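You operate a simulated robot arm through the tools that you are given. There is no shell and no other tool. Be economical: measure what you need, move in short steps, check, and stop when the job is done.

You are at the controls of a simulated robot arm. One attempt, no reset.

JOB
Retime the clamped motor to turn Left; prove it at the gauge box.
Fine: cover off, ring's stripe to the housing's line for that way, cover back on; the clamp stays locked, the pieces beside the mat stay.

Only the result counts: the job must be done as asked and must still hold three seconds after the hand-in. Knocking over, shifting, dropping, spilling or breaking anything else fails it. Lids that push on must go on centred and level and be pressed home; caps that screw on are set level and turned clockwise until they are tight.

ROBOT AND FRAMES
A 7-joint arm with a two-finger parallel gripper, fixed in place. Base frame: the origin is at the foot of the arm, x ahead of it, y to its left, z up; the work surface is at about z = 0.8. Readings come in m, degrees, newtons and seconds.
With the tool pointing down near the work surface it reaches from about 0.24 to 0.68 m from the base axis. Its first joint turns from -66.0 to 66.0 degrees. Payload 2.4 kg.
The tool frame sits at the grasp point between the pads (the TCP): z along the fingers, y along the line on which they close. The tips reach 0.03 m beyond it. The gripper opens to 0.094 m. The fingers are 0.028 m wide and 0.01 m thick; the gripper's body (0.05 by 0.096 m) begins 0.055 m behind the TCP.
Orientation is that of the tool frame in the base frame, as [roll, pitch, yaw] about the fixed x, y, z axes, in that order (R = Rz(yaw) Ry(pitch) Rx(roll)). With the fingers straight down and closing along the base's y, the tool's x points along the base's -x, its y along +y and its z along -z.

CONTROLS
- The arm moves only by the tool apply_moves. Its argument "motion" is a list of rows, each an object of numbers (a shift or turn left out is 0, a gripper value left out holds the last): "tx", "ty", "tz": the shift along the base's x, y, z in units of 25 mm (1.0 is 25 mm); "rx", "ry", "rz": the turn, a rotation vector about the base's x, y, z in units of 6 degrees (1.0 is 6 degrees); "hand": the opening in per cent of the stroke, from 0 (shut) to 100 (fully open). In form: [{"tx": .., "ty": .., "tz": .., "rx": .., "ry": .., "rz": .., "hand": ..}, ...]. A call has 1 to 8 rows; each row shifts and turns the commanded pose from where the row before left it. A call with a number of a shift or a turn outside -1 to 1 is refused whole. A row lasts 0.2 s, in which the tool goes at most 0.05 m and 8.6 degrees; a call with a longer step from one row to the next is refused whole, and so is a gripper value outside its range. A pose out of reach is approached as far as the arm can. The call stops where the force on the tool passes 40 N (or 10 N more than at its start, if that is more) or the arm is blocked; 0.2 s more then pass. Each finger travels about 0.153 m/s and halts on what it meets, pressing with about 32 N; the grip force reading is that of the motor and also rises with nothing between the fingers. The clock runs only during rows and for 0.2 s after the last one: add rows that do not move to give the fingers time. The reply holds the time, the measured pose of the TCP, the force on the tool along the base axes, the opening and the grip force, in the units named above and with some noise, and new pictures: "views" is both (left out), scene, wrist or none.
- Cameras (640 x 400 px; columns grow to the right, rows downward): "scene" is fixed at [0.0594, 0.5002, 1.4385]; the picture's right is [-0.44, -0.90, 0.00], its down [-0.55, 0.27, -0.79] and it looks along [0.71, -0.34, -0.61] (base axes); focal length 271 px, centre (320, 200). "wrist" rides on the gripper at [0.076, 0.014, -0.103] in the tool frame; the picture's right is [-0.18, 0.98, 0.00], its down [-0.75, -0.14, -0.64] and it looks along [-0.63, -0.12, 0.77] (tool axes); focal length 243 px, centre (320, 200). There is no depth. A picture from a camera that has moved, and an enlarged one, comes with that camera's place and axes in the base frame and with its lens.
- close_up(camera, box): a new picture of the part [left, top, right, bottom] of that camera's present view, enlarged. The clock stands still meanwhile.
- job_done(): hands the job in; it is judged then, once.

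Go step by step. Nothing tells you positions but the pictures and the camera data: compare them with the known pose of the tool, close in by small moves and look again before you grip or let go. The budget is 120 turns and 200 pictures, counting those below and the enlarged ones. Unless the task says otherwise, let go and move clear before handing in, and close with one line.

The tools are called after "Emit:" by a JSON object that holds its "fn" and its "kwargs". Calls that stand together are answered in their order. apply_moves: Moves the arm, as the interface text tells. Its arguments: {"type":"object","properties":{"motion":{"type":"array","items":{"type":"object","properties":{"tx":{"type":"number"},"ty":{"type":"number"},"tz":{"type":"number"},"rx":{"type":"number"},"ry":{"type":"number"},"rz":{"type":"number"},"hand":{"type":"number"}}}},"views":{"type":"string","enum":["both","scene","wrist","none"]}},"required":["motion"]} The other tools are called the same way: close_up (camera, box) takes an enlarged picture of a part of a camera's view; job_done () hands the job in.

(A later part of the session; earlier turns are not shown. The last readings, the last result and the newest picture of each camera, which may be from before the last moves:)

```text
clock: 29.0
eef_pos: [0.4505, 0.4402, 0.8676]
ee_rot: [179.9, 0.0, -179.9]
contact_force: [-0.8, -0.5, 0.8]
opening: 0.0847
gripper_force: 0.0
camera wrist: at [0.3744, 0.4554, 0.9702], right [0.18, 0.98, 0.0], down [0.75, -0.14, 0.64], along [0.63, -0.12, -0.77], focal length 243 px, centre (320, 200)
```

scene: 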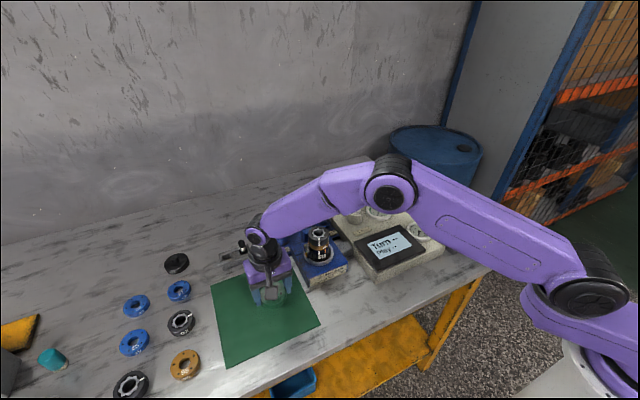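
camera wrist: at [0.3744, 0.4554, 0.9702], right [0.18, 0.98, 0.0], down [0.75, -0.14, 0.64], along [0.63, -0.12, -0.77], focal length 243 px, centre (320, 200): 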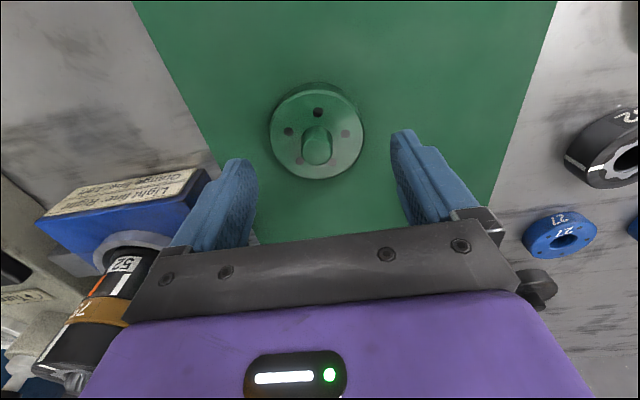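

Emit:
{"fn": "apply_moves", "kwargs": {"motion": [{"tz": -0.7, "tx": -0.04}, {"tz": -0.6}, {"hand": 70}, {"hand": 60}, {"hand": 60}, {}], "views": "wrist"}}

```text
clock: 30.4
eef_pos: [0.448, 0.4408, 0.8357]
ee_rot: [180.0, 0.0, 180.0]
contact_force: [0.1, -0.6, -0.1]
opening: 0.0639
gripper_force: 32.2
camera wrist: at [0.3714, 0.4554, 0.9375], right [0.18, 0.98, 0.0], down [0.75, -0.14, 0.64], along [0.63, -0.12, -0.77], focal length 243 px, centre (320, 200)
```

wrist: 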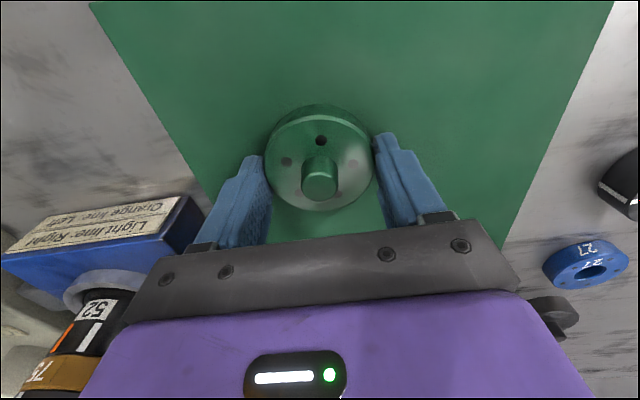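

Emit:
{"fn": "apply_moves", "kwargs": {"motion": [{"tz": 1}, {"tz": 1}, {"tz": 1}, {"tz": 1}, {"tz": 1}, {"tz": 1}, {"tz": 1}, {"tz": 1}], "views": "none"}}

Emit:
{"fn": "apply_moves", "kwargs": {"motion": [{"tx": 0.457, "ty": -0.9}, {"tx": 0.457, "ty": -0.9}, {"tx": 0.457, "ty": -0.9}, {"tx": 0.457, "ty": -0.9}, {"tx": 0.457, "ty": -0.9}, {"tx": 0.457, "ty": -0.9}, {"tx": 0.457, "ty": -0.95}, {}], "views": "none"}}

Emit:
{"fn": "close_up", "kwargs": {"camera": "scene", "box": [280, 180, 360, 270]}}

```text
clock: 32.2
eef_pos: [0.4464, 0.4388, 1.0358]
ee_rot: [-179.9, 0.0, -179.9]
contact_force: [0.3, 0.2, -2.4]
opening: 0.064
gripper_force: 31.6
```

```text
clock: 34.0
eef_pos: [0.5279, 0.2811, 1.0348]
ee_rot: [180.0, -0.1, -179.9]
contact_force: [0.6, 0.1, -2.9]
opening: 0.0641
gripper_force: 32.3
```

```text
4.44 times, centred on (320, 225) of scene
camera zoom: at [0.0595, 0.5002, 1.4384], right [-0.44, -0.9, 0.0], down [-0.55, 0.27, -0.79], along [0.71, -0.34, -0.61], focal length 1206 px, centre (320, 89)
```

zoom: 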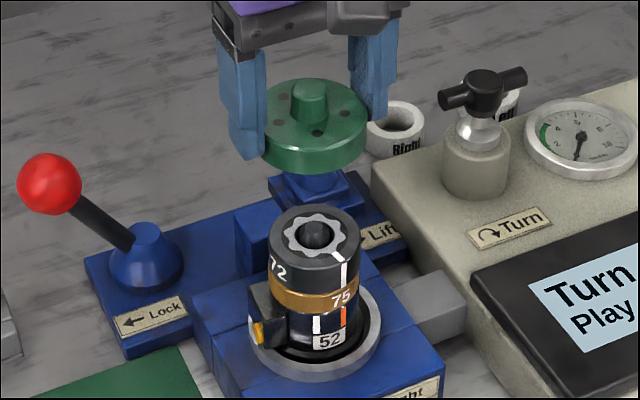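

Emit:
{"fn": "apply_moves", "kwargs": {"motion": [{"tz": -1}, {"tz": -1}, {"tz": -0.3}, {}], "views": "wrist"}}

Emit:
{"fn": "close_up", "kwargs": {"camera": "scene", "box": [280, 180, 360, 270]}}

```text
clock: 35.0
eef_pos: [0.5292, 0.2808, 0.9763]
ee_rot: [179.9, 0.0, 180.0]
contact_force: [-0.5, -0.4, -2.3]
opening: 0.0637
gripper_force: 31.9
camera wrist: at [0.4523, 0.2965, 1.0802], right [0.18, 0.98, 0.0], down [0.75, -0.14, 0.64], along [0.63, -0.12, -0.77], focal length 243 px, centre (320, 200)
```

wrist: 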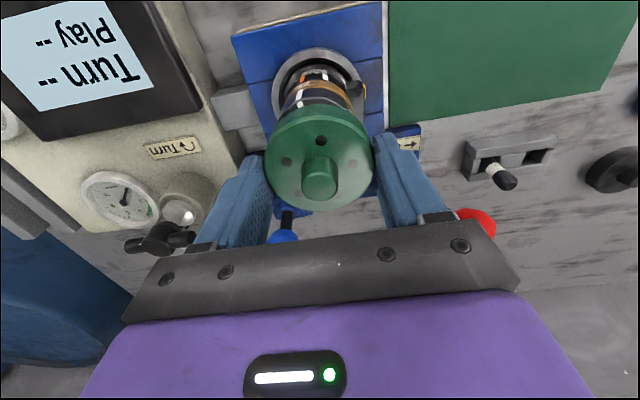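

```text
4.44 times, centred on (320, 225) of scene
camera zoom: at [0.0594, 0.5003, 1.4384], right [-0.44, -0.9, 0.0], down [-0.55, 0.27, -0.79], along [0.71, -0.34, -0.61], focal length 1206 px, centre (320, 89)
```

zoom: 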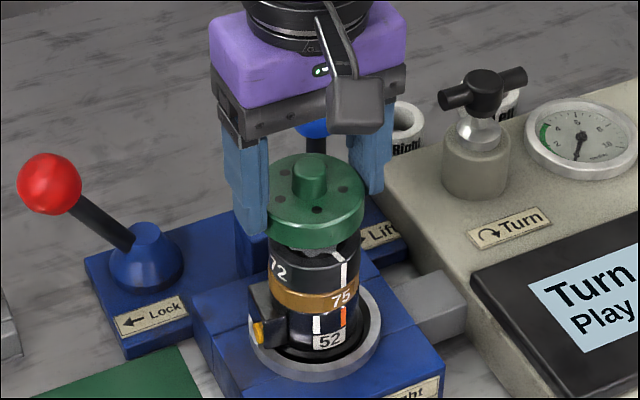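

Emit:
{"fn": "apply_moves", "kwargs": {"motion": [{"tz": -0.2}, {"tz": -0.2}, {"tz": -0.2}, {"tz": -0.1}, {}], "views": "none"}}

Emit:
{"fn": "close_up", "kwargs": {"camera": "scene", "box": [295, 205, 345, 265]}}

```text
clock: 36.2
eef_pos: [0.5282, 0.2811, 0.9592]
ee_rot: [180.0, 0.0, 179.9]
contact_force: [-0.5, -0.8, -2.8]
opening: 0.064
gripper_force: 32.0
```

```text
6.67 times, centred on (320, 235) of scene
camera zoom: at [0.0594, 0.5003, 1.4384], right [-0.44, -0.9, 0.0], down [-0.55, 0.27, -0.79], along [0.71, -0.34, -0.61], focal length 1809 px, centre (320, -33)
```

zoom: 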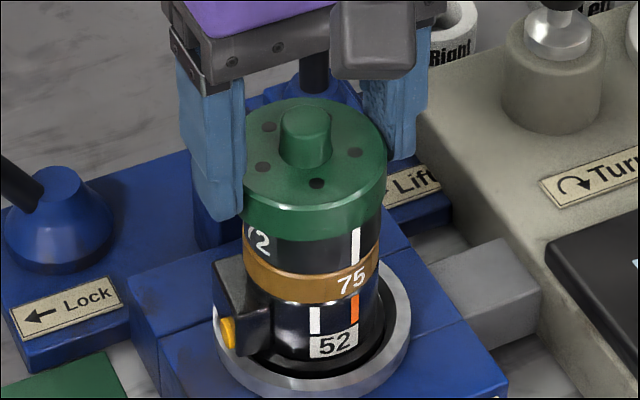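

Emit:
{"fn": "apply_moves", "kwargs": {"motion": [{"tz": -0.1}, {"tz": -0.1}, {"tz": -0.1}], "views": "none"}}

```text
clock: 37.0
eef_pos: [0.5273, 0.2816, 0.9516]
ee_rot: [-180.0, 0.0, 180.0]
contact_force: [-0.1, 0.4, 0.1]
opening: 0.0636
gripper_force: 32.0
```

Emit:
{"fn": "apply_moves", "kwargs": {"motion": [{"tz": -0.1}, {"tz": -0.1}, {"tz": -0.1}], "views": "none"}}

Emit:
{"fn": "close_up", "kwargs": {"camera": "scene", "box": [295, 205, 345, 265]}}

```text
clock: 37.8
eef_pos: [0.5278, 0.2806, 0.9447]
ee_rot: [179.9, 0.1, 180.0]
contact_force: [2.3, 4.1, 6.9]
opening: 0.0641
gripper_force: 31.7
```

```text
6.67 times, centred on (320, 235) of scene
camera zoom: at [0.0593, 0.5002, 1.4385], right [-0.44, -0.9, 0.0], down [-0.55, 0.27, -0.79], along [0.71, -0.34, -0.61], focal length 1809 px, centre (320, -33)
```

zoom: 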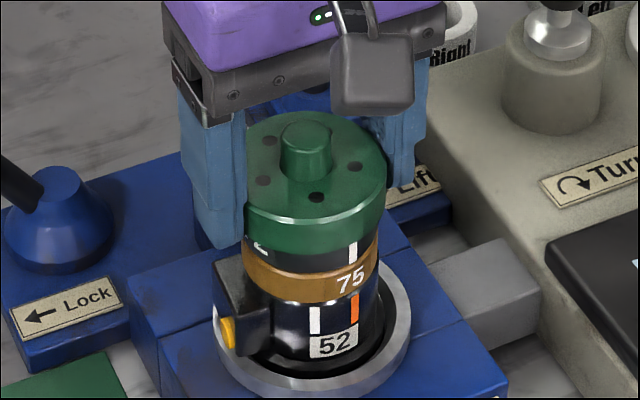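

Emit:
{"fn": "apply_moves", "kwargs": {"motion": [{"tz": -0.06}, {"tz": -0.06}, {"tz": -0.06}], "views": "none"}}

```text
clock: 38.6
eef_pos: [0.5282, 0.2805, 0.944]
ee_rot: [179.9, 0.2, -180.0]
contact_force: [-1.9, -2.8, 34.5]
opening: 0.0634
gripper_force: 32.2
```

Emit:
{"fn": "apply_moves", "kwargs": {"motion": [{"tz": 0.18}, {"hand": 75}, {"hand": 90}, {}, {"tz": 1}, {"tz": 1}, {"tz": 1}, {"tz": 1}], "views": "wrist"}}

Emit:
{"fn": "close_up", "kwargs": {"camera": "scene", "box": [295, 215, 345, 270]}}

```text
clock: 40.4
eef_pos: [0.5284, 0.2793, 1.0448]
ee_rot: [-180.0, 0.0, -180.0]
contact_force: [0.2, -0.5, 0.4]
opening: 0.0846
gripper_force: 0.1
camera wrist: at [0.4523, 0.2955, 1.1473], right [0.18, 0.98, 0.0], down [0.75, -0.14, 0.64], along [0.63, -0.12, -0.77], focal length 243 px, centre (320, 200)
```

wrist: 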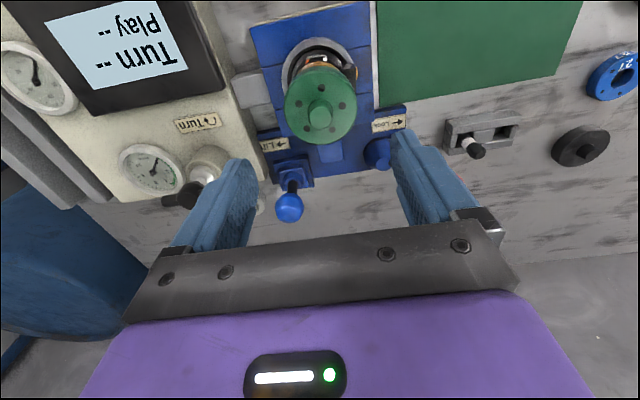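

```text
7.27 times, centred on (320, 242) of scene
camera zoom: at [0.0594, 0.5002, 1.4385], right [-0.44, -0.9, 0.0], down [-0.55, 0.27, -0.79], along [0.71, -0.34, -0.61], focal length 1973 px, centre (320, -109)
```

zoom: 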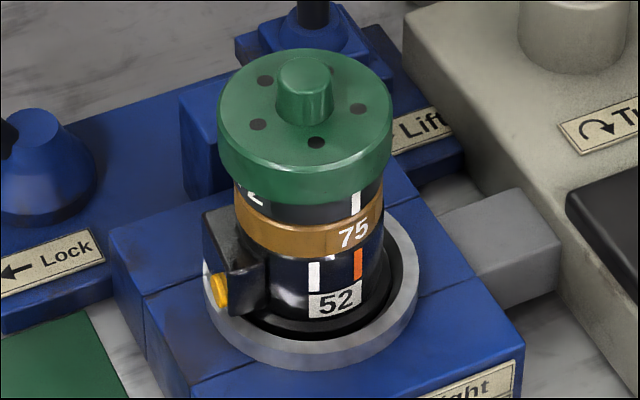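

Emit:
{"fn": "close_up", "kwargs": {"camera": "scene", "box": [300, 218, 340, 258]}}

Emit:
{"fn": "close_up", "kwargs": {"camera": "wrist", "box": [270, 30, 370, 150]}}

```text
10.00 times, centred on (320, 238) of scene
camera zoom: at [0.0594, 0.5002, 1.4385], right [-0.44, -0.9, 0.0], down [-0.55, 0.27, -0.79], along [0.71, -0.34, -0.61], focal length 2713 px, centre (320, -180)
```

zoom: 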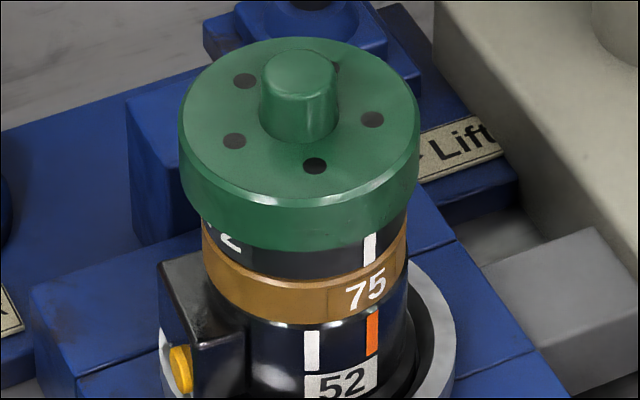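

```text
3.33 times, centred on (320, 90) of wrist
camera zoom: at [0.4523, 0.2955, 1.1473], right [0.18, 0.98, 0.0], down [0.75, -0.14, 0.64], along [0.63, -0.12, -0.77], focal length 809 px, centre (320, 567)
```

zoom: 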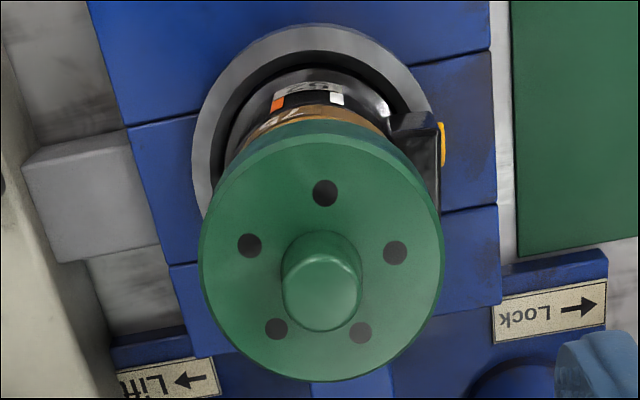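

The cover looks about 2 mm off-centre and probably isn't home. I regrip it, lift slightly, shift and reseat.

Emit:
{"fn": "apply_moves", "kwargs": {"motion": [{"tz": -1}, {"tz": -1}, {"tz": -1}, {"tz": -0.84}, {"hand": 72}, {"hand": 60}, {"hand": 60}, {"hand": 60}], "views": "none"}}

Emit:
{"fn": "apply_moves", "kwargs": {"motion": [{"tz": 0.25}, {"tz": 0.25}, {"tx": -0.05, "ty": -0.07}, {}], "views": "none"}}

Emit:
{"fn": "close_up", "kwargs": {"camera": "scene", "box": [300, 218, 340, 258]}}

```text
clock: 42.2
eef_pos: [0.5272, 0.2812, 0.9494]
ee_rot: [180.0, 0.1, -180.0]
contact_force: [-0.2, -0.3, 0.6]
opening: 0.064
gripper_force: 31.8
```

```text
clock: 43.2
eef_pos: [0.5263, 0.2802, 0.9614]
ee_rot: [179.9, 0.0, -180.0]
contact_force: [0.5, 0.1, -2.8]
opening: 0.0639
gripper_force: 32.2
```

```text
10.00 times, centred on (320, 238) of scene
camera zoom: at [0.0594, 0.5003, 1.4384], right [-0.44, -0.9, 0.0], down [-0.55, 0.27, -0.79], along [0.71, -0.34, -0.61], focal length 2713 px, centre (320, -180)
```

zoom: 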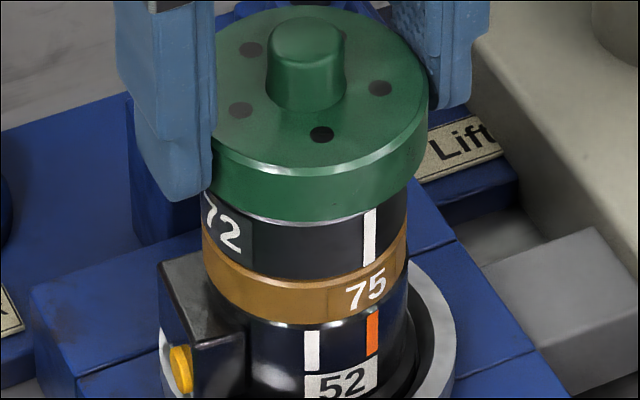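

Emit:
{"fn": "apply_moves", "kwargs": {"motion": [{"tz": -0.15}, {"tz": -0.15}, {"tz": -0.1}, {"tz": -0.1}, {}], "views": "none"}}

Emit:
{"fn": "close_up", "kwargs": {"camera": "scene", "box": [300, 218, 340, 258]}}

```text
clock: 44.4
eef_pos: [0.5266, 0.2789, 0.9485]
ee_rot: [179.9, 0.0, 180.0]
contact_force: [-1.4, 0.0, 0.6]
opening: 0.0639
gripper_force: 32.2
```

```text
10.00 times, centred on (320, 238) of scene
camera zoom: at [0.0593, 0.5002, 1.4385], right [-0.44, -0.9, 0.0], down [-0.55, 0.27, -0.79], along [0.71, -0.34, -0.61], focal length 2713 px, centre (320, -180)
```

zoom: 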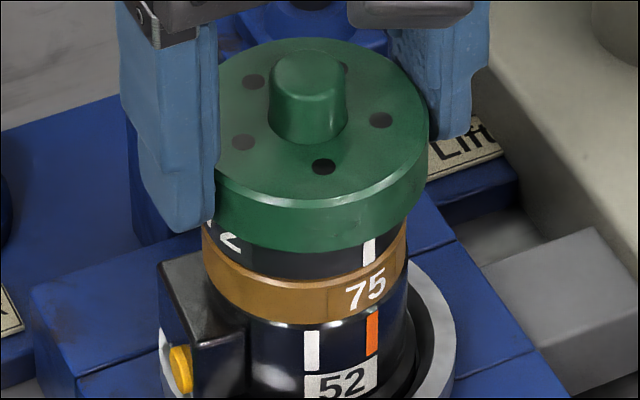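

Emit:
{"fn": "apply_moves", "kwargs": {"motion": [{"tz": -0.06}, {"tz": -0.06}, {"tz": -0.06}, {"tz": -0.06}], "views": "none"}}

Emit:
{"fn": "close_up", "kwargs": {"camera": "scene", "box": [300, 218, 340, 258]}}

```text
clock: 45.4
eef_pos: [0.528, 0.2794, 0.9434]
ee_rot: [179.8, 0.4, 180.0]
contact_force: [0.2, -1.0, 31.4]
opening: 0.064
gripper_force: 32.0
```

```text
10.00 times, centred on (320, 238) of scene
camera zoom: at [0.0588, 0.4999, 1.4386], right [-0.44, -0.9, 0.0], down [-0.55, 0.27, -0.79], along [0.71, -0.34, -0.61], focal length 2713 px, centre (320, -180)
```

zoom: 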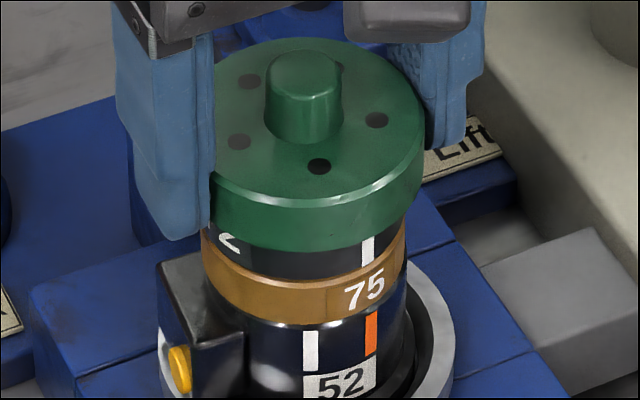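

Emit:
{"fn": "apply_moves", "kwargs": {"motion": [{"tz": 0.2}, {"hand": 75}, {"hand": 90}, {}, {"tz": 1}, {"tz": 1}, {"tz": 1}, {"tz": 1}], "views": "wrist"}}

Emit:
{"fn": "close_up", "kwargs": {"camera": "scene", "box": [295, 215, 345, 270]}}

Emit:
{"fn": "close_up", "kwargs": {"camera": "scene", "box": [300, 218, 340, 258]}}

Emit:
{"fn": "close_up", "kwargs": {"camera": "wrist", "box": [270, 30, 370, 150]}}

```text
clock: 47.2
eef_pos: [0.5267, 0.2798, 1.0468]
ee_rot: [-179.9, 0.0, -180.0]
contact_force: [0.6, -0.2, -0.9]
opening: 0.0846
gripper_force: 0.0
camera wrist: at [0.4517, 0.2945, 1.1485], right [0.18, 0.98, 0.0], down [0.75, -0.14, 0.64], along [0.63, -0.12, -0.77], focal length 243 px, centre (320, 200)
```

wrist: 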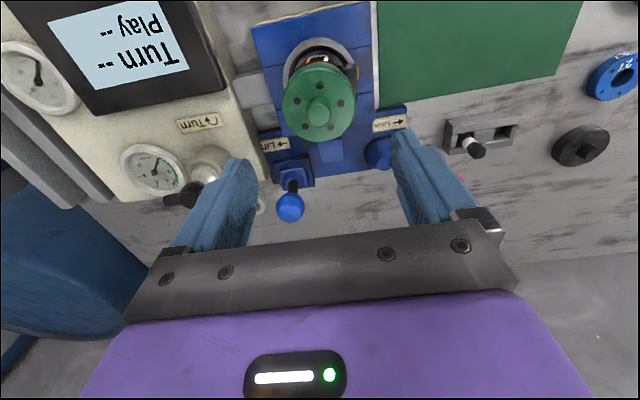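

```text
7.27 times, centred on (320, 242) of scene
camera zoom: at [0.0594, 0.5002, 1.4385], right [-0.44, -0.9, 0.0], down [-0.55, 0.27, -0.79], along [0.71, -0.34, -0.61], focal length 1973 px, centre (320, -109)
```

zoom: 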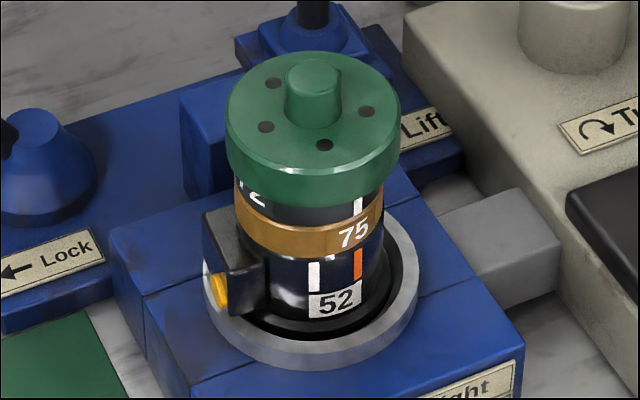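

```text
10.00 times, centred on (320, 238) of scene
camera zoom: at [0.0594, 0.5002, 1.4385], right [-0.44, -0.9, 0.0], down [-0.55, 0.27, -0.79], along [0.71, -0.34, -0.61], focal length 2713 px, centre (320, -180)
```

zoom: 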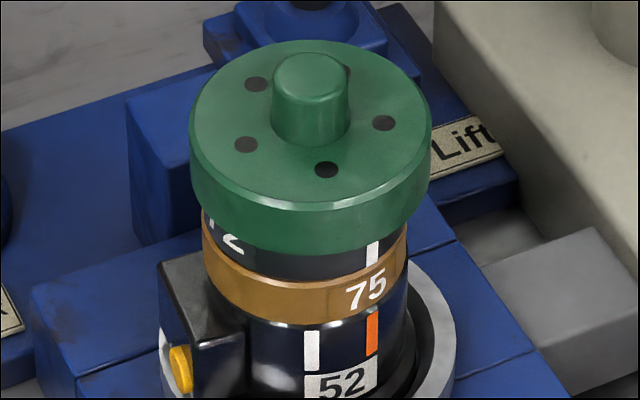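

```text
3.33 times, centred on (320, 90) of wrist
camera zoom: at [0.4517, 0.2945, 1.1485], right [0.18, 0.98, 0.0], down [0.75, -0.14, 0.64], along [0.63, -0.12, -0.77], focal length 809 px, centre (320, 567)
```

zoom: 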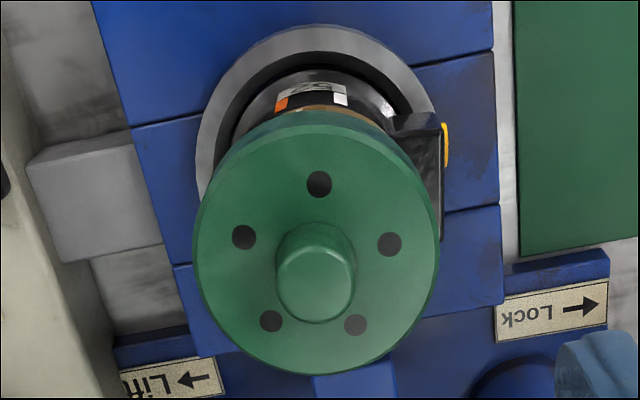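

Now seated at the original height; about 1 mm off to −y. One small correction.

Emit:
{"fn": "apply_moves", "kwargs": {"motion": [{"tz": -1}, {"tz": -1}, {"tz": -1}, {"tz": -0.84}, {"hand": 72}, {"hand": 60}, {"hand": 60}, {"hand": 60}], "views": "none"}}

Emit:
{"fn": "apply_moves", "kwargs": {"motion": [{"tz": 0.2}, {"ty": 0.04}, {}, {"tz": -0.2}, {"tz": -0.06}, {}], "views": "none"}}

Emit:
{"fn": "close_up", "kwargs": {"camera": "scene", "box": [295, 215, 345, 270]}}

```text
clock: 49.0
eef_pos: [0.5273, 0.279, 0.9509]
ee_rot: [-180.0, 0.0, -180.0]
contact_force: [0.4, 1.6, 0.4]
opening: 0.0642
gripper_force: 31.7
```

```text
clock: 50.4
eef_pos: [0.5264, 0.2809, 0.9525]
ee_rot: [179.9, 0.1, 179.9]
contact_force: [-1.6, -4.1, 15.9]
opening: 0.0639
gripper_force: 32.0
```

```text
7.27 times, centred on (320, 242) of scene
camera zoom: at [0.0591, 0.5, 1.4386], right [-0.44, -0.9, 0.0], down [-0.55, 0.27, -0.79], along [0.71, -0.34, -0.61], focal length 1973 px, centre (320, -109)
```

zoom: 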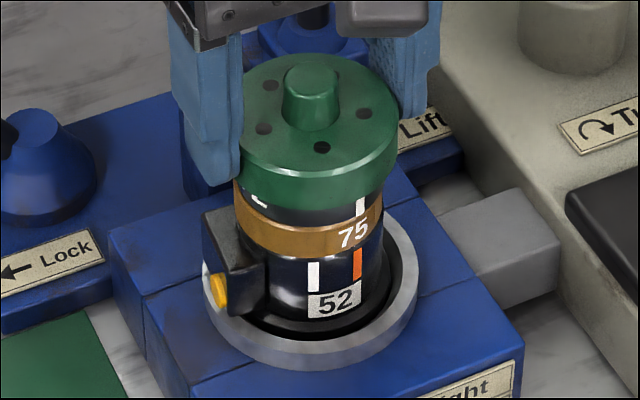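

Emit:
{"fn": "apply_moves", "kwargs": {"motion": [{"tz": -0.06}, {"tz": -0.06}, {"tz": 0.15}, {}, {"hand": 70}, {"hand": 80}, {}], "views": "none"}}

Emit:
{"fn": "apply_moves", "kwargs": {"motion": [{"tz": 1}, {"tz": 1}, {"tz": 1}, {"tz": 1}, {}], "views": "wrist"}}

Emit:
{"fn": "close_up", "kwargs": {"camera": "scene", "box": [295, 215, 345, 270]}}

Emit:
{"fn": "close_up", "kwargs": {"camera": "scene", "box": [330, 190, 450, 265]}}

```text
clock: 52.0
eef_pos: [0.5264, 0.2808, 0.9509]
ee_rot: [-180.0, 0.0, -179.9]
contact_force: [0.8, 0.3, -0.8]
opening: 0.0752
gripper_force: 0.1
```

```text
clock: 53.2
eef_pos: [0.5292, 0.2808, 1.0517]
ee_rot: [180.0, 0.0, -179.9]
contact_force: [-0.3, 0.5, 0.2]
opening: 0.0751
gripper_force: 0.1
camera wrist: at [0.4516, 0.296, 1.1536], right [0.18, 0.98, 0.0], down [0.75, -0.14, 0.64], along [0.63, -0.12, -0.77], focal length 243 px, centre (320, 200)
```

wrist: 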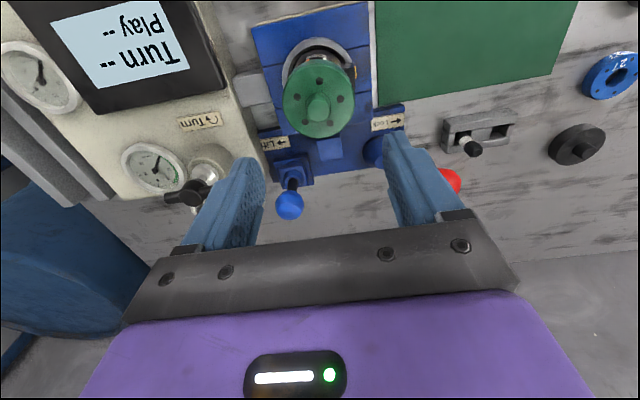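

```text
7.27 times, centred on (320, 242) of scene
camera zoom: at [0.0594, 0.5002, 1.4385], right [-0.44, -0.9, 0.0], down [-0.55, 0.27, -0.79], along [0.71, -0.34, -0.61], focal length 1973 px, centre (320, -109)
```

zoom: 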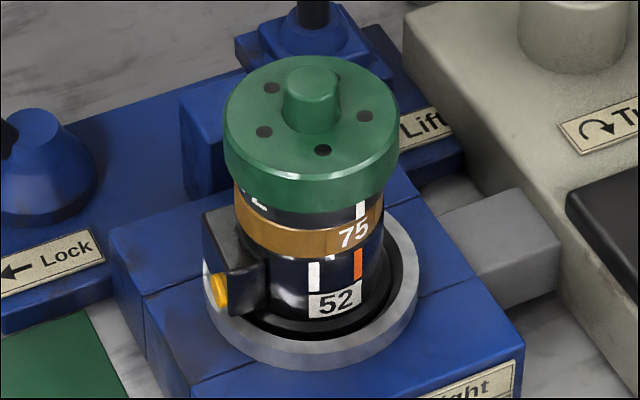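

```text
5.33 times, centred on (390, 228) of scene
camera zoom: at [0.0594, 0.5002, 1.4385], right [-0.44, -0.9, 0.0], down [-0.55, 0.27, -0.79], along [0.71, -0.34, -0.61], focal length 1447 px, centre (-53, 53)
```

zoom: 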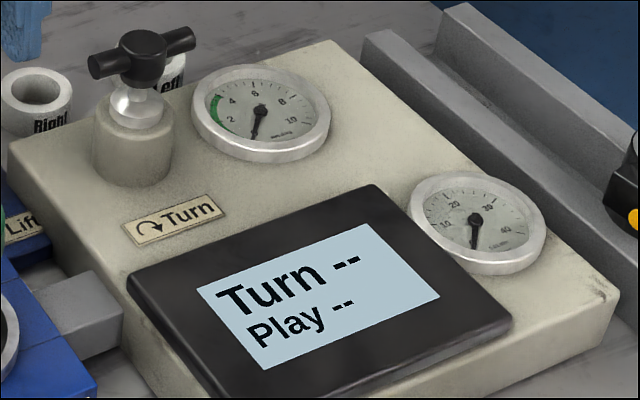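

Emit:
{"fn": "close_up", "kwargs": {"camera": "wrist", "box": [270, 30, 370, 150]}}

Emit:
{"fn": "close_up", "kwargs": {"camera": "scene", "box": [303, 222, 337, 256]}}

```text
3.33 times, centred on (320, 90) of wrist
camera zoom: at [0.4516, 0.296, 1.1536], right [0.18, 0.98, 0.0], down [0.75, -0.14, 0.64], along [0.63, -0.12, -0.77], focal length 809 px, centre (320, 567)
```

zoom: 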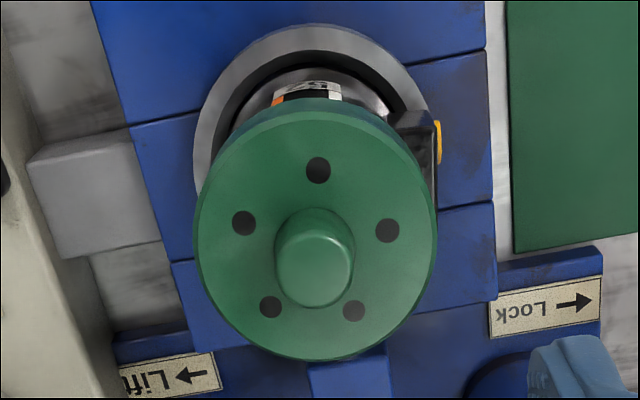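

```text
11.76 times, centred on (320, 239) of scene
camera zoom: at [0.0594, 0.5002, 1.4385], right [-0.44, -0.9, 0.0], down [-0.55, 0.27, -0.79], along [0.71, -0.34, -0.61], focal length 3192 px, centre (320, -259)
```

zoom: 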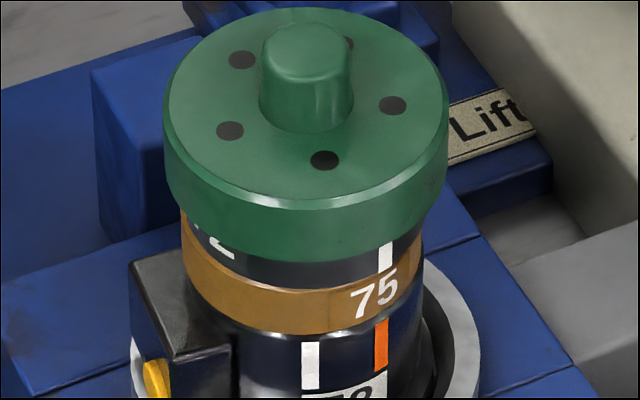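

Emit:
{"fn": "apply_moves", "kwargs": {"motion": [{"tx": -1}, {"tx": -1, "ry": -1}, {"tx": -1, "ry": -1, "tz": -0.6}, {"tx": -1, "ry": -1, "tz": -0.6}, {"tx": -1, "ry": -1, "tz": -0.6}, {"tx": -1, "ry": -1, "tz": -0.6}, {}], "views": "wrist"}}

Emit:
{"fn": "close_up", "kwargs": {"camera": "wrist", "box": [270, 150, 370, 250]}}

```text
clock: 54.8
eef_pos: [0.3785, 0.2786, 0.9901]
ee_rot: [-179.9, 30.0, 179.9]
contact_force: [-0.4, -0.2, -0.5]
opening: 0.0753
gripper_force: 0.1
camera wrist: at [0.2606, 0.2938, 1.0406], right [0.16, 0.98, 0.09], down [0.33, -0.14, 0.93], along [0.93, -0.12, -0.35], focal length 243 px, centre (320, 200)
```

wrist: 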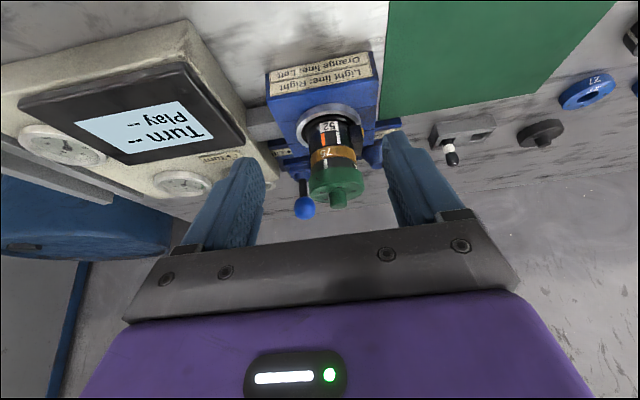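

```text
4.00 times, centred on (320, 200) of wrist
camera zoom: at [0.2606, 0.2938, 1.0406], right [0.16, 0.98, 0.09], down [0.33, -0.14, 0.93], along [0.93, -0.12, -0.35], focal length 970 px, centre (320, 200)
```

zoom: 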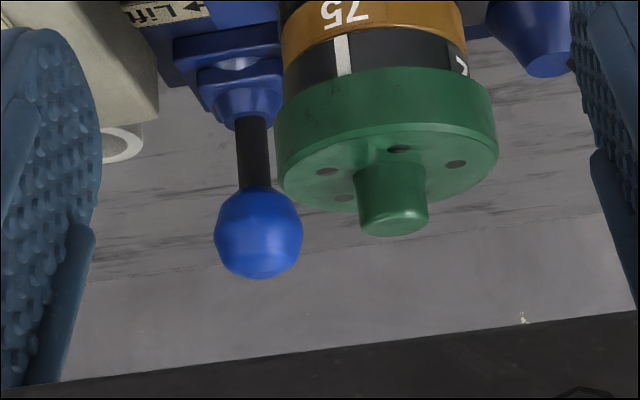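

Emit:
{"fn": "close_up", "kwargs": {"camera": "wrist", "box": [300, 130, 372, 214]}}

```text
4.76 times, centred on (336, 172) of wrist
camera zoom: at [0.2606, 0.2938, 1.0406], right [0.16, 0.98, 0.09], down [0.33, -0.14, 0.93], along [0.93, -0.12, -0.35], focal length 1155 px, centre (244, 333)
```

zoom: 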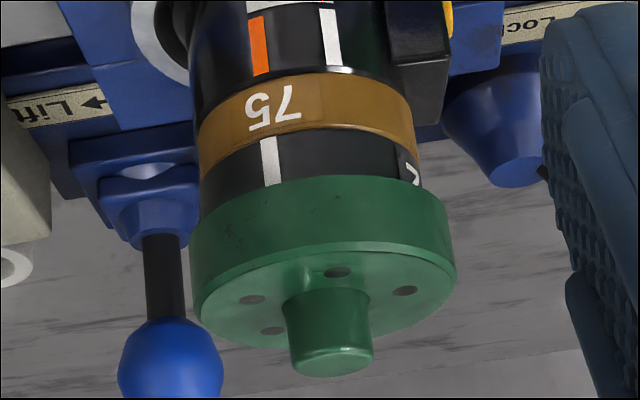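

The cover appears ~3 mm toward −x from pressing drift. I go back and reseat it gently.

Emit:
{"fn": "apply_moves", "kwargs": {"motion": [{"tx": 1, "ry": 1, "tz": 0.6}, {"tx": 1, "ry": 1, "tz": 0.6}, {"tx": 1, "ry": 1, "tz": 0.6}, {"tx": 1, "ry": 1, "tz": 0.6}, {"tx": 1, "ry": 1}, {"tx": 1, "hand": 90}, {}], "views": "none"}}

Emit:
{"fn": "apply_moves", "kwargs": {"motion": [{"tz": -1}, {"tz": -1}, {"tz": -1}, {"tz": -0.9}, {"hand": 72}, {"hand": 60}, {"hand": 60}, {"hand": 60}], "views": "none"}}

Emit:
{"fn": "apply_moves", "kwargs": {"motion": [{"tz": 0.4}, {"tz": 0.4}, {"tx": 0.117, "ty": -0.033}, {}], "views": "none"}}

Emit:
{"fn": "close_up", "kwargs": {"camera": "scene", "box": [295, 215, 345, 270]}}

```text
clock: 56.4
eef_pos: [0.5263, 0.281, 1.0506]
ee_rot: [-180.0, 0.0, -179.9]
contact_force: [-0.4, -0.1, 0.6]
opening: 0.0845
gripper_force: 0.0
```

```text
clock: 58.2
eef_pos: [0.5258, 0.2781, 0.9538]
ee_rot: [180.0, 0.0, 180.0]
contact_force: [0.4, 1.3, 0.0]
opening: 0.064
gripper_force: 32.1
```

```text
clock: 59.2
eef_pos: [0.5307, 0.279, 0.9737]
ee_rot: [-180.0, 0.0, 180.0]
contact_force: [0.1, 0.0, -3.1]
opening: 0.0637
gripper_force: 32.0
```

```text
7.27 times, centred on (320, 242) of scene
camera zoom: at [0.0594, 0.5003, 1.4384], right [-0.44, -0.9, 0.0], down [-0.55, 0.27, -0.79], along [0.71, -0.34, -0.61], focal length 1973 px, centre (320, -109)
```

zoom: 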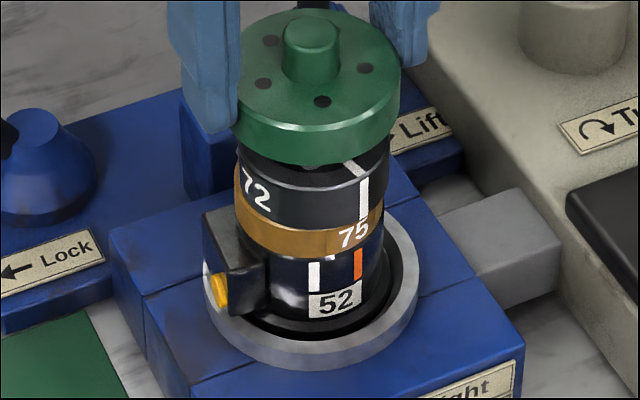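

Emit:
{"fn": "close_up", "kwargs": {"camera": "scene", "box": [302, 228, 334, 260]}}

Emit:
{"fn": "close_up", "kwargs": {"camera": "wrist", "box": [280, 70, 370, 160]}}

```text
12.50 times, centred on (318, 244) of scene
camera zoom: at [0.0594, 0.5003, 1.4384], right [-0.44, -0.9, 0.0], down [-0.55, 0.27, -0.79], along [0.71, -0.34, -0.61], focal length 3392 px, centre (345, -350)
```

zoom: 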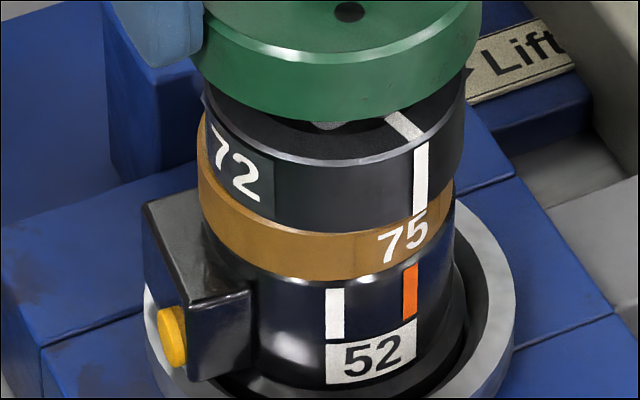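

```text
4.44 times, centred on (325, 115) of wrist
camera zoom: at [0.4544, 0.2942, 1.0761], right [0.18, 0.98, 0.0], down [0.75, -0.14, 0.64], along [0.63, -0.12, -0.77], focal length 1078 px, centre (298, 578)
```

zoom: 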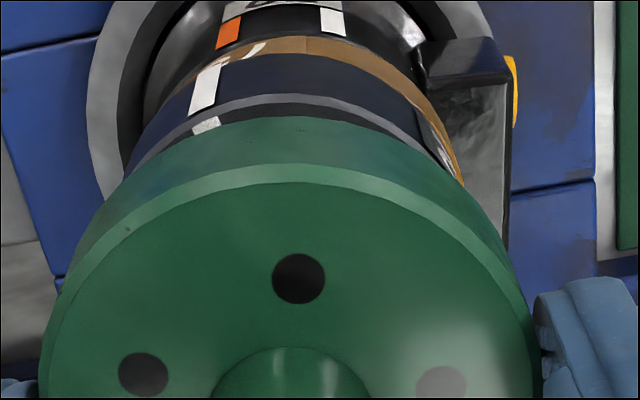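

The ring has been nudged sideways by the cover, so I put the cover back on the mat and recentre the ring.

Emit:
{"fn": "apply_moves", "kwargs": {"motion": [{"tz": 1}, {"tz": 1}, {"tz": 1}], "views": "none"}}

Emit:
{"fn": "apply_moves", "kwargs": {"motion": [{"tx": -0.45, "ty": 0.9}, {"tx": -0.45, "ty": 0.9}, {"tx": -0.45, "ty": 0.9}, {"tx": -0.45, "ty": 0.9}, {"tx": -0.45, "ty": 0.9}, {"tx": -0.45, "ty": 0.9}, {"tx": -0.45, "ty": 0.9}, {}], "views": "none"}}

Emit:
{"fn": "close_up", "kwargs": {"camera": "scene", "box": [302, 222, 334, 262]}}

Emit:
{"fn": "apply_moves", "kwargs": {"motion": [{"tz": -1}, {"tz": -1}, {"tz": -1}, {"tz": -1}, {"tz": -1}, {"tz": -1}, {"tz": -1}, {"tz": -0.6}], "views": "none"}}

```text
clock: 60.0
eef_pos: [0.5308, 0.2808, 1.0481]
ee_rot: [-179.9, 0.0, 180.0]
contact_force: [0.0, -1.3, -2.3]
opening: 0.064
gripper_force: 32.1
```

```text
clock: 61.8
eef_pos: [0.4525, 0.4372, 1.0501]
ee_rot: [-180.0, 0.1, -180.0]
contact_force: [0.1, 0.1, -2.2]
opening: 0.0638
gripper_force: 31.8
```

```text
10.00 times, centred on (318, 242) of scene
camera zoom: at [0.0594, 0.5003, 1.4384], right [-0.44, -0.9, 0.0], down [-0.55, 0.27, -0.79], along [0.71, -0.34, -0.61], focal length 2713 px, centre (340, -220)
```

zoom: 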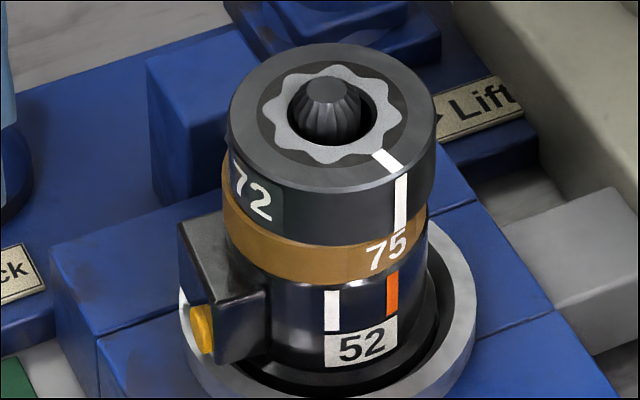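

```text
clock: 63.6
eef_pos: [0.4504, 0.4371, 0.8599]
ee_rot: [179.9, -0.1, 180.0]
contact_force: [0.3, 0.6, -2.9]
opening: 0.0639
gripper_force: 32.0
```

Emit:
{"fn": "apply_moves", "kwargs": {"motion": [{"tz": -0.4}, {"tz": -0.2}, {"tz": -0.08}, {"tz": -0.08}, {"tz": -0.08}], "views": "none"}}

```text
clock: 64.8
eef_pos: [0.4517, 0.4367, 0.8381]
ee_rot: [-180.0, 0.0, 179.9]
contact_force: [-1.0, 0.9, -2.4]
opening: 0.0639
gripper_force: 32.0
```

Emit:
{"fn": "apply_moves", "kwargs": {"motion": [{"tz": -0.06}, {"tz": -0.06}, {}], "views": "none"}}

```text
clock: 65.6
eef_pos: [0.4516, 0.4369, 0.837]
ee_rot: [180.0, 0.0, 180.0]
contact_force: [-10.9, -10.5, 29.6]
opening: 0.0637
gripper_force: 32.0
```

Emit:
{"fn": "apply_moves", "kwargs": {"motion": [{"tz": 0.06}, {"hand": 75}, {"hand": 90}, {}, {"tz": 1}, {"tz": 1}, {"tz": 1}, {"tz": 1}], "views": "none"}}

Emit:
{"fn": "apply_moves", "kwargs": {"motion": [{"tz": 1}, {"tz": 1}, {"tz": 1}, {"tz": 1}, {"tz": 0.5}, {}], "views": "scene"}}

```text
clock: 67.4
eef_pos: [0.4509, 0.4365, 0.9351]
ee_rot: [-180.0, 0.0, 180.0]
contact_force: [0.1, 0.2, 0.5]
opening: 0.0845
gripper_force: 0.0
```

```text
clock: 68.8
eef_pos: [0.4513, 0.4377, 1.0477]
ee_rot: [-179.9, 0.0, -180.0]
contact_force: [0.2, 1.0, 0.4]
opening: 0.0845
gripper_force: 0.1
```

scene: 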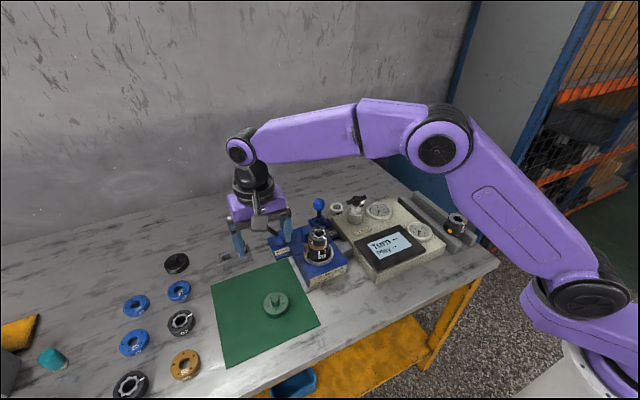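

Emit:
{"fn": "apply_moves", "kwargs": {"motion": [{"tx": 0.44, "ty": -0.9}, {"tx": 0.44, "ty": -0.9}, {"tx": 0.44, "ty": -0.9}, {"tx": 0.44, "ty": -0.9}, {"tx": 0.44, "ty": -0.9}, {"tx": 0.44, "ty": -0.9}, {"tx": 0.43, "ty": -0.9}, {}], "views": "none"}}

Emit:
{"fn": "apply_moves", "kwargs": {"motion": [{"tz": -1}, {"tz": -1}, {"tz": -1}, {"tz": -1}, {"tz": -0.46}, {"hand": 70}, {"hand": 60}, {}], "views": "wrist"}}

Emit:
{"fn": "close_up", "kwargs": {"camera": "scene", "box": [302, 222, 334, 262]}}

```text
clock: 70.6
eef_pos: [0.5286, 0.2799, 1.0488]
ee_rot: [180.0, 0.0, -180.0]
contact_force: [-0.2, 0.7, -0.3]
opening: 0.0846
gripper_force: 0.1
```

```text
clock: 72.4
eef_pos: [0.5292, 0.2792, 0.9364]
ee_rot: [-180.0, 0.0, -179.9]
contact_force: [-0.3, -0.6, -0.3]
opening: 0.0562
gripper_force: 0.0
camera wrist: at [0.4532, 0.294, 1.0392], right [0.18, 0.98, 0.0], down [0.75, -0.14, 0.64], along [0.63, -0.12, -0.77], focal length 243 px, centre (320, 200)
```

wrist: 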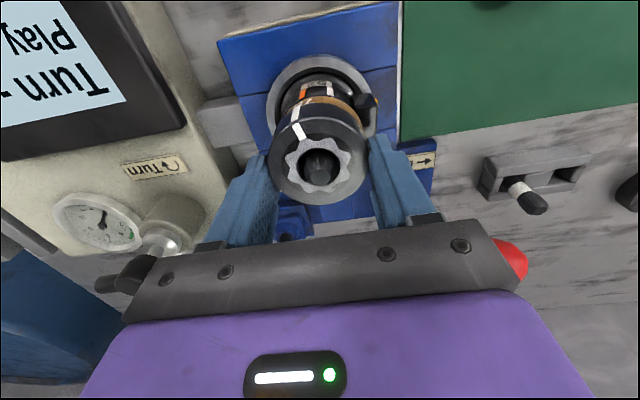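

```text
10.00 times, centred on (318, 242) of scene
camera zoom: at [0.0594, 0.5002, 1.4385], right [-0.44, -0.9, 0.0], down [-0.55, 0.27, -0.79], along [0.71, -0.34, -0.61], focal length 2713 px, centre (340, -220)
```

zoom: 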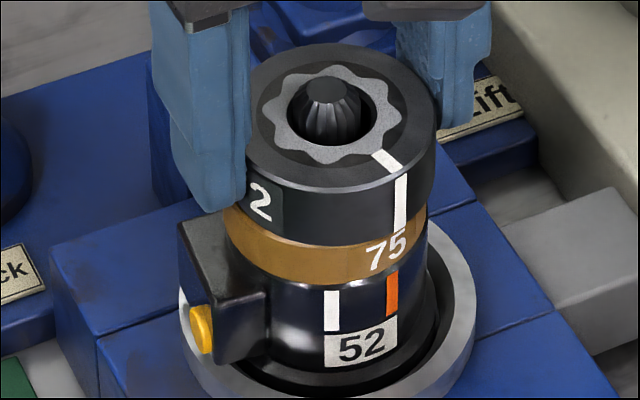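

Emit:
{"fn": "apply_moves", "kwargs": {"motion": [{"hand": 50}, {}, {"tx": 0.045}, {"tx": 0.045}, {}], "views": "none"}}

Emit:
{"fn": "close_up", "kwargs": {"camera": "scene", "box": [302, 222, 334, 262]}}

Emit:
{"fn": "close_up", "kwargs": {"camera": "wrist", "box": [260, 70, 380, 220]}}

```text
clock: 73.6
eef_pos: [0.5305, 0.2791, 0.937]
ee_rot: [180.0, 0.0, 180.0]
contact_force: [-1.0, -0.3, 0.8]
opening: 0.0539
gripper_force: 31.8
```

```text
10.00 times, centred on (318, 242) of scene
camera zoom: at [0.0594, 0.5003, 1.4385], right [-0.44, -0.9, 0.0], down [-0.55, 0.27, -0.79], along [0.71, -0.34, -0.61], focal length 2713 px, centre (340, -220)
```

zoom: 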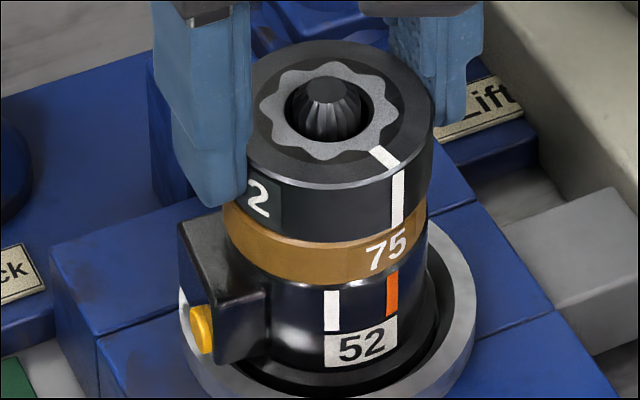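

```text
2.67 times, centred on (320, 145) of wrist
camera zoom: at [0.4547, 0.2943, 1.0392], right [0.18, 0.98, 0.0], down [0.75, -0.14, 0.64], along [0.63, -0.12, -0.77], focal length 647 px, centre (320, 347)
```

zoom: 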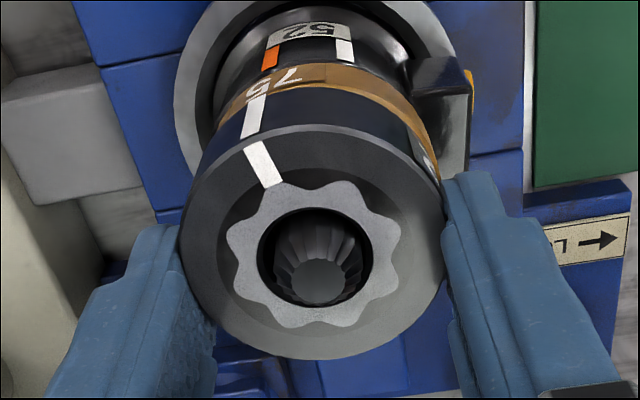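

Emit:
{"fn": "apply_moves", "kwargs": {"motion": [{"rz": -0.2}, {"rz": -0.2}, {}, {"hand": 70}, {}, {"tz": 1}, {"tz": 1}, {"tz": 1}], "views": "wrist"}}

Emit:
{"fn": "close_up", "kwargs": {"camera": "scene", "box": [302, 222, 334, 262]}}

Emit:
{"fn": "close_up", "kwargs": {"camera": "wrist", "box": [280, 50, 370, 150]}}

```text
clock: 75.4
eef_pos: [0.5316, 0.279, 1.0134]
ee_rot: [-180.0, -0.1, 177.7]
contact_force: [-0.4, -0.4, 0.0]
opening: 0.0657
gripper_force: 0.0
camera wrist: at [0.4562, 0.2968, 1.116], right [0.23, 0.97, 0.0], down [0.75, -0.17, 0.64], along [0.62, -0.14, -0.77], focal length 243 px, centre (320, 200)
```

wrist: 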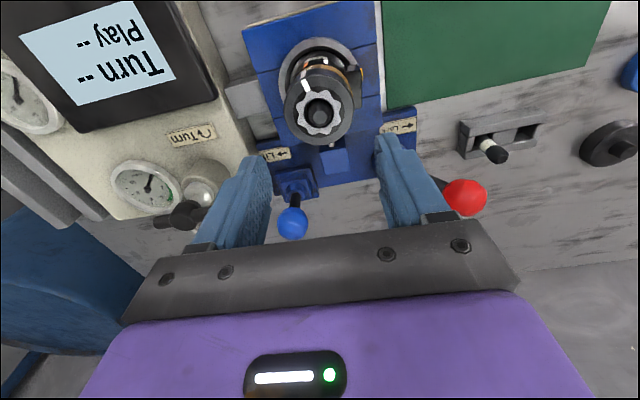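

```text
10.00 times, centred on (318, 242) of scene
camera zoom: at [0.0594, 0.5002, 1.4385], right [-0.44, -0.9, 0.0], down [-0.55, 0.27, -0.79], along [0.71, -0.34, -0.61], focal length 2713 px, centre (340, -220)
```

zoom: 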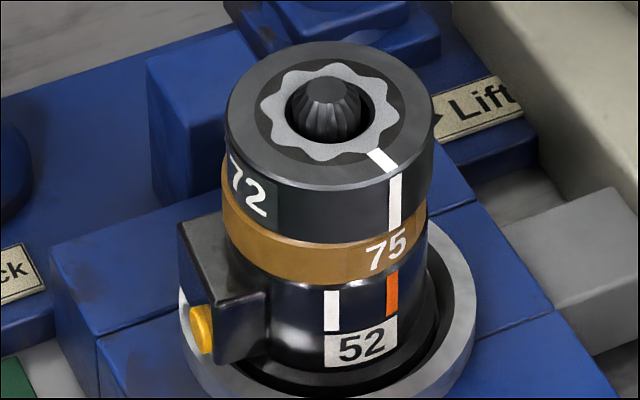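

```text
4.00 times, centred on (325, 100) of wrist
camera zoom: at [0.4562, 0.2968, 1.116], right [0.23, 0.97, 0.0], down [0.75, -0.17, 0.64], along [0.62, -0.14, -0.77], focal length 970 px, centre (300, 600)
```

zoom: 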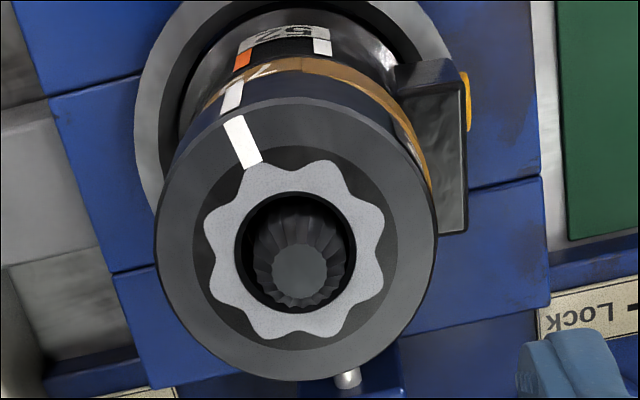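

Emit:
{"fn": "apply_moves", "kwargs": {"motion": [{"tz": 1, "rz": 0.4, "hand": 90}, {"tx": -0.45, "ty": 0.9}, {"tx": -0.45, "ty": 0.9}, {"tx": -0.45, "ty": 0.9}, {"tx": -0.45, "ty": 0.9}, {"tx": -0.45, "ty": 0.9}, {"tx": -0.45, "ty": 0.9}, {"tx": -0.46, "ty": 0.9}], "views": "none"}}

Emit:
{"fn": "apply_moves", "kwargs": {"motion": [{"tz": -1}, {"tz": -1}, {"tz": -1}, {"tz": -1}, {"tz": -1}, {"tz": -1}, {"tz": -1}, {}], "views": "wrist"}}

```text
clock: 77.2
eef_pos: [0.4506, 0.4365, 1.0368]
ee_rot: [179.9, 0.0, 179.9]
contact_force: [0.4, -0.4, 0.4]
opening: 0.0847
gripper_force: 0.1
```

```text
clock: 79.0
eef_pos: [0.452, 0.4359, 0.8619]
ee_rot: [-179.9, 0.0, 180.0]
contact_force: [0.3, 0.6, 0.3]
opening: 0.0843
gripper_force: 0.0
camera wrist: at [0.375, 0.4508, 0.9644], right [0.18, 0.98, 0.0], down [0.75, -0.14, 0.64], along [0.63, -0.12, -0.77], focal length 243 px, centre (320, 200)
```

wrist: 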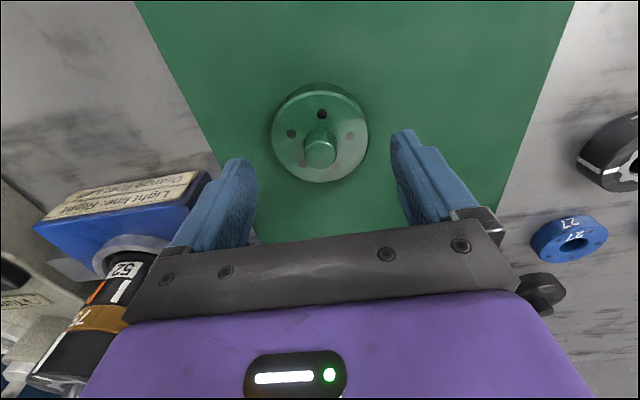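

Emit:
{"fn": "apply_moves", "kwargs": {"motion": [{"tz": -0.5}, {"tz": -0.42}, {"hand": 72}, {"hand": 60}, {"hand": 60}, {"tz": 1}, {"tz": 1}, {"tz": 1}], "views": "none"}}

Emit:
{"fn": "apply_moves", "kwargs": {"motion": [{"tz": 1}, {"tz": 1}, {"tz": 1}, {"tz": 1}, {"tz": 1}, {"tx": 0.45, "ty": -0.9}, {"tx": 0.45, "ty": -0.9}, {"tx": 0.45, "ty": -0.9}], "views": "none"}}

Emit:
{"fn": "apply_moves", "kwargs": {"motion": [{"tx": 0.45, "ty": -0.9}, {"tx": 0.45, "ty": -0.9}, {"tx": 0.45, "ty": -0.9}, {"tx": 0.46, "ty": -0.9}, {"tz": -1}, {"tz": -1}, {"tz": -0.4}, {}], "views": "none"}}

Emit:
{"fn": "close_up", "kwargs": {"camera": "scene", "box": [295, 215, 345, 270]}}

```text
clock: 80.8
eef_pos: [0.4503, 0.4372, 0.9149]
ee_rot: [180.0, 0.0, -179.9]
contact_force: [0.1, 0.1, -2.3]
opening: 0.064
gripper_force: 32.4
```

```text
clock: 82.6
eef_pos: [0.4876, 0.369, 1.0402]
ee_rot: [180.0, 0.0, 179.9]
contact_force: [-0.2, 0.4, -3.0]
opening: 0.064
gripper_force: 32.0
```

```text
clock: 84.4
eef_pos: [0.5311, 0.2797, 0.9794]
ee_rot: [179.9, 0.0, -179.9]
contact_force: [0.6, -0.8, -3.2]
opening: 0.064
gripper_force: 32.3
```

```text
7.27 times, centred on (320, 242) of scene
camera zoom: at [0.0594, 0.5003, 1.4384], right [-0.44, -0.9, 0.0], down [-0.55, 0.27, -0.79], along [0.71, -0.34, -0.61], focal length 1973 px, centre (320, -109)
```

zoom: 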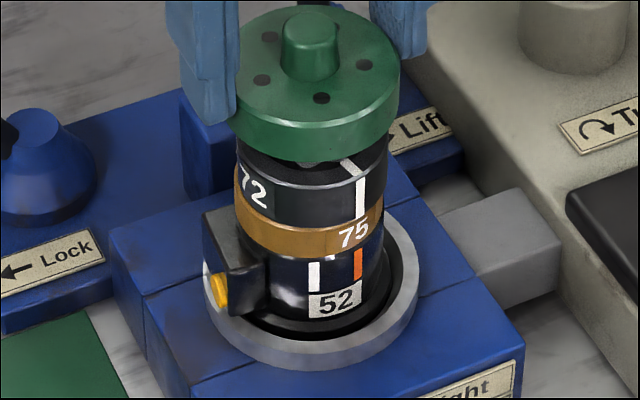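

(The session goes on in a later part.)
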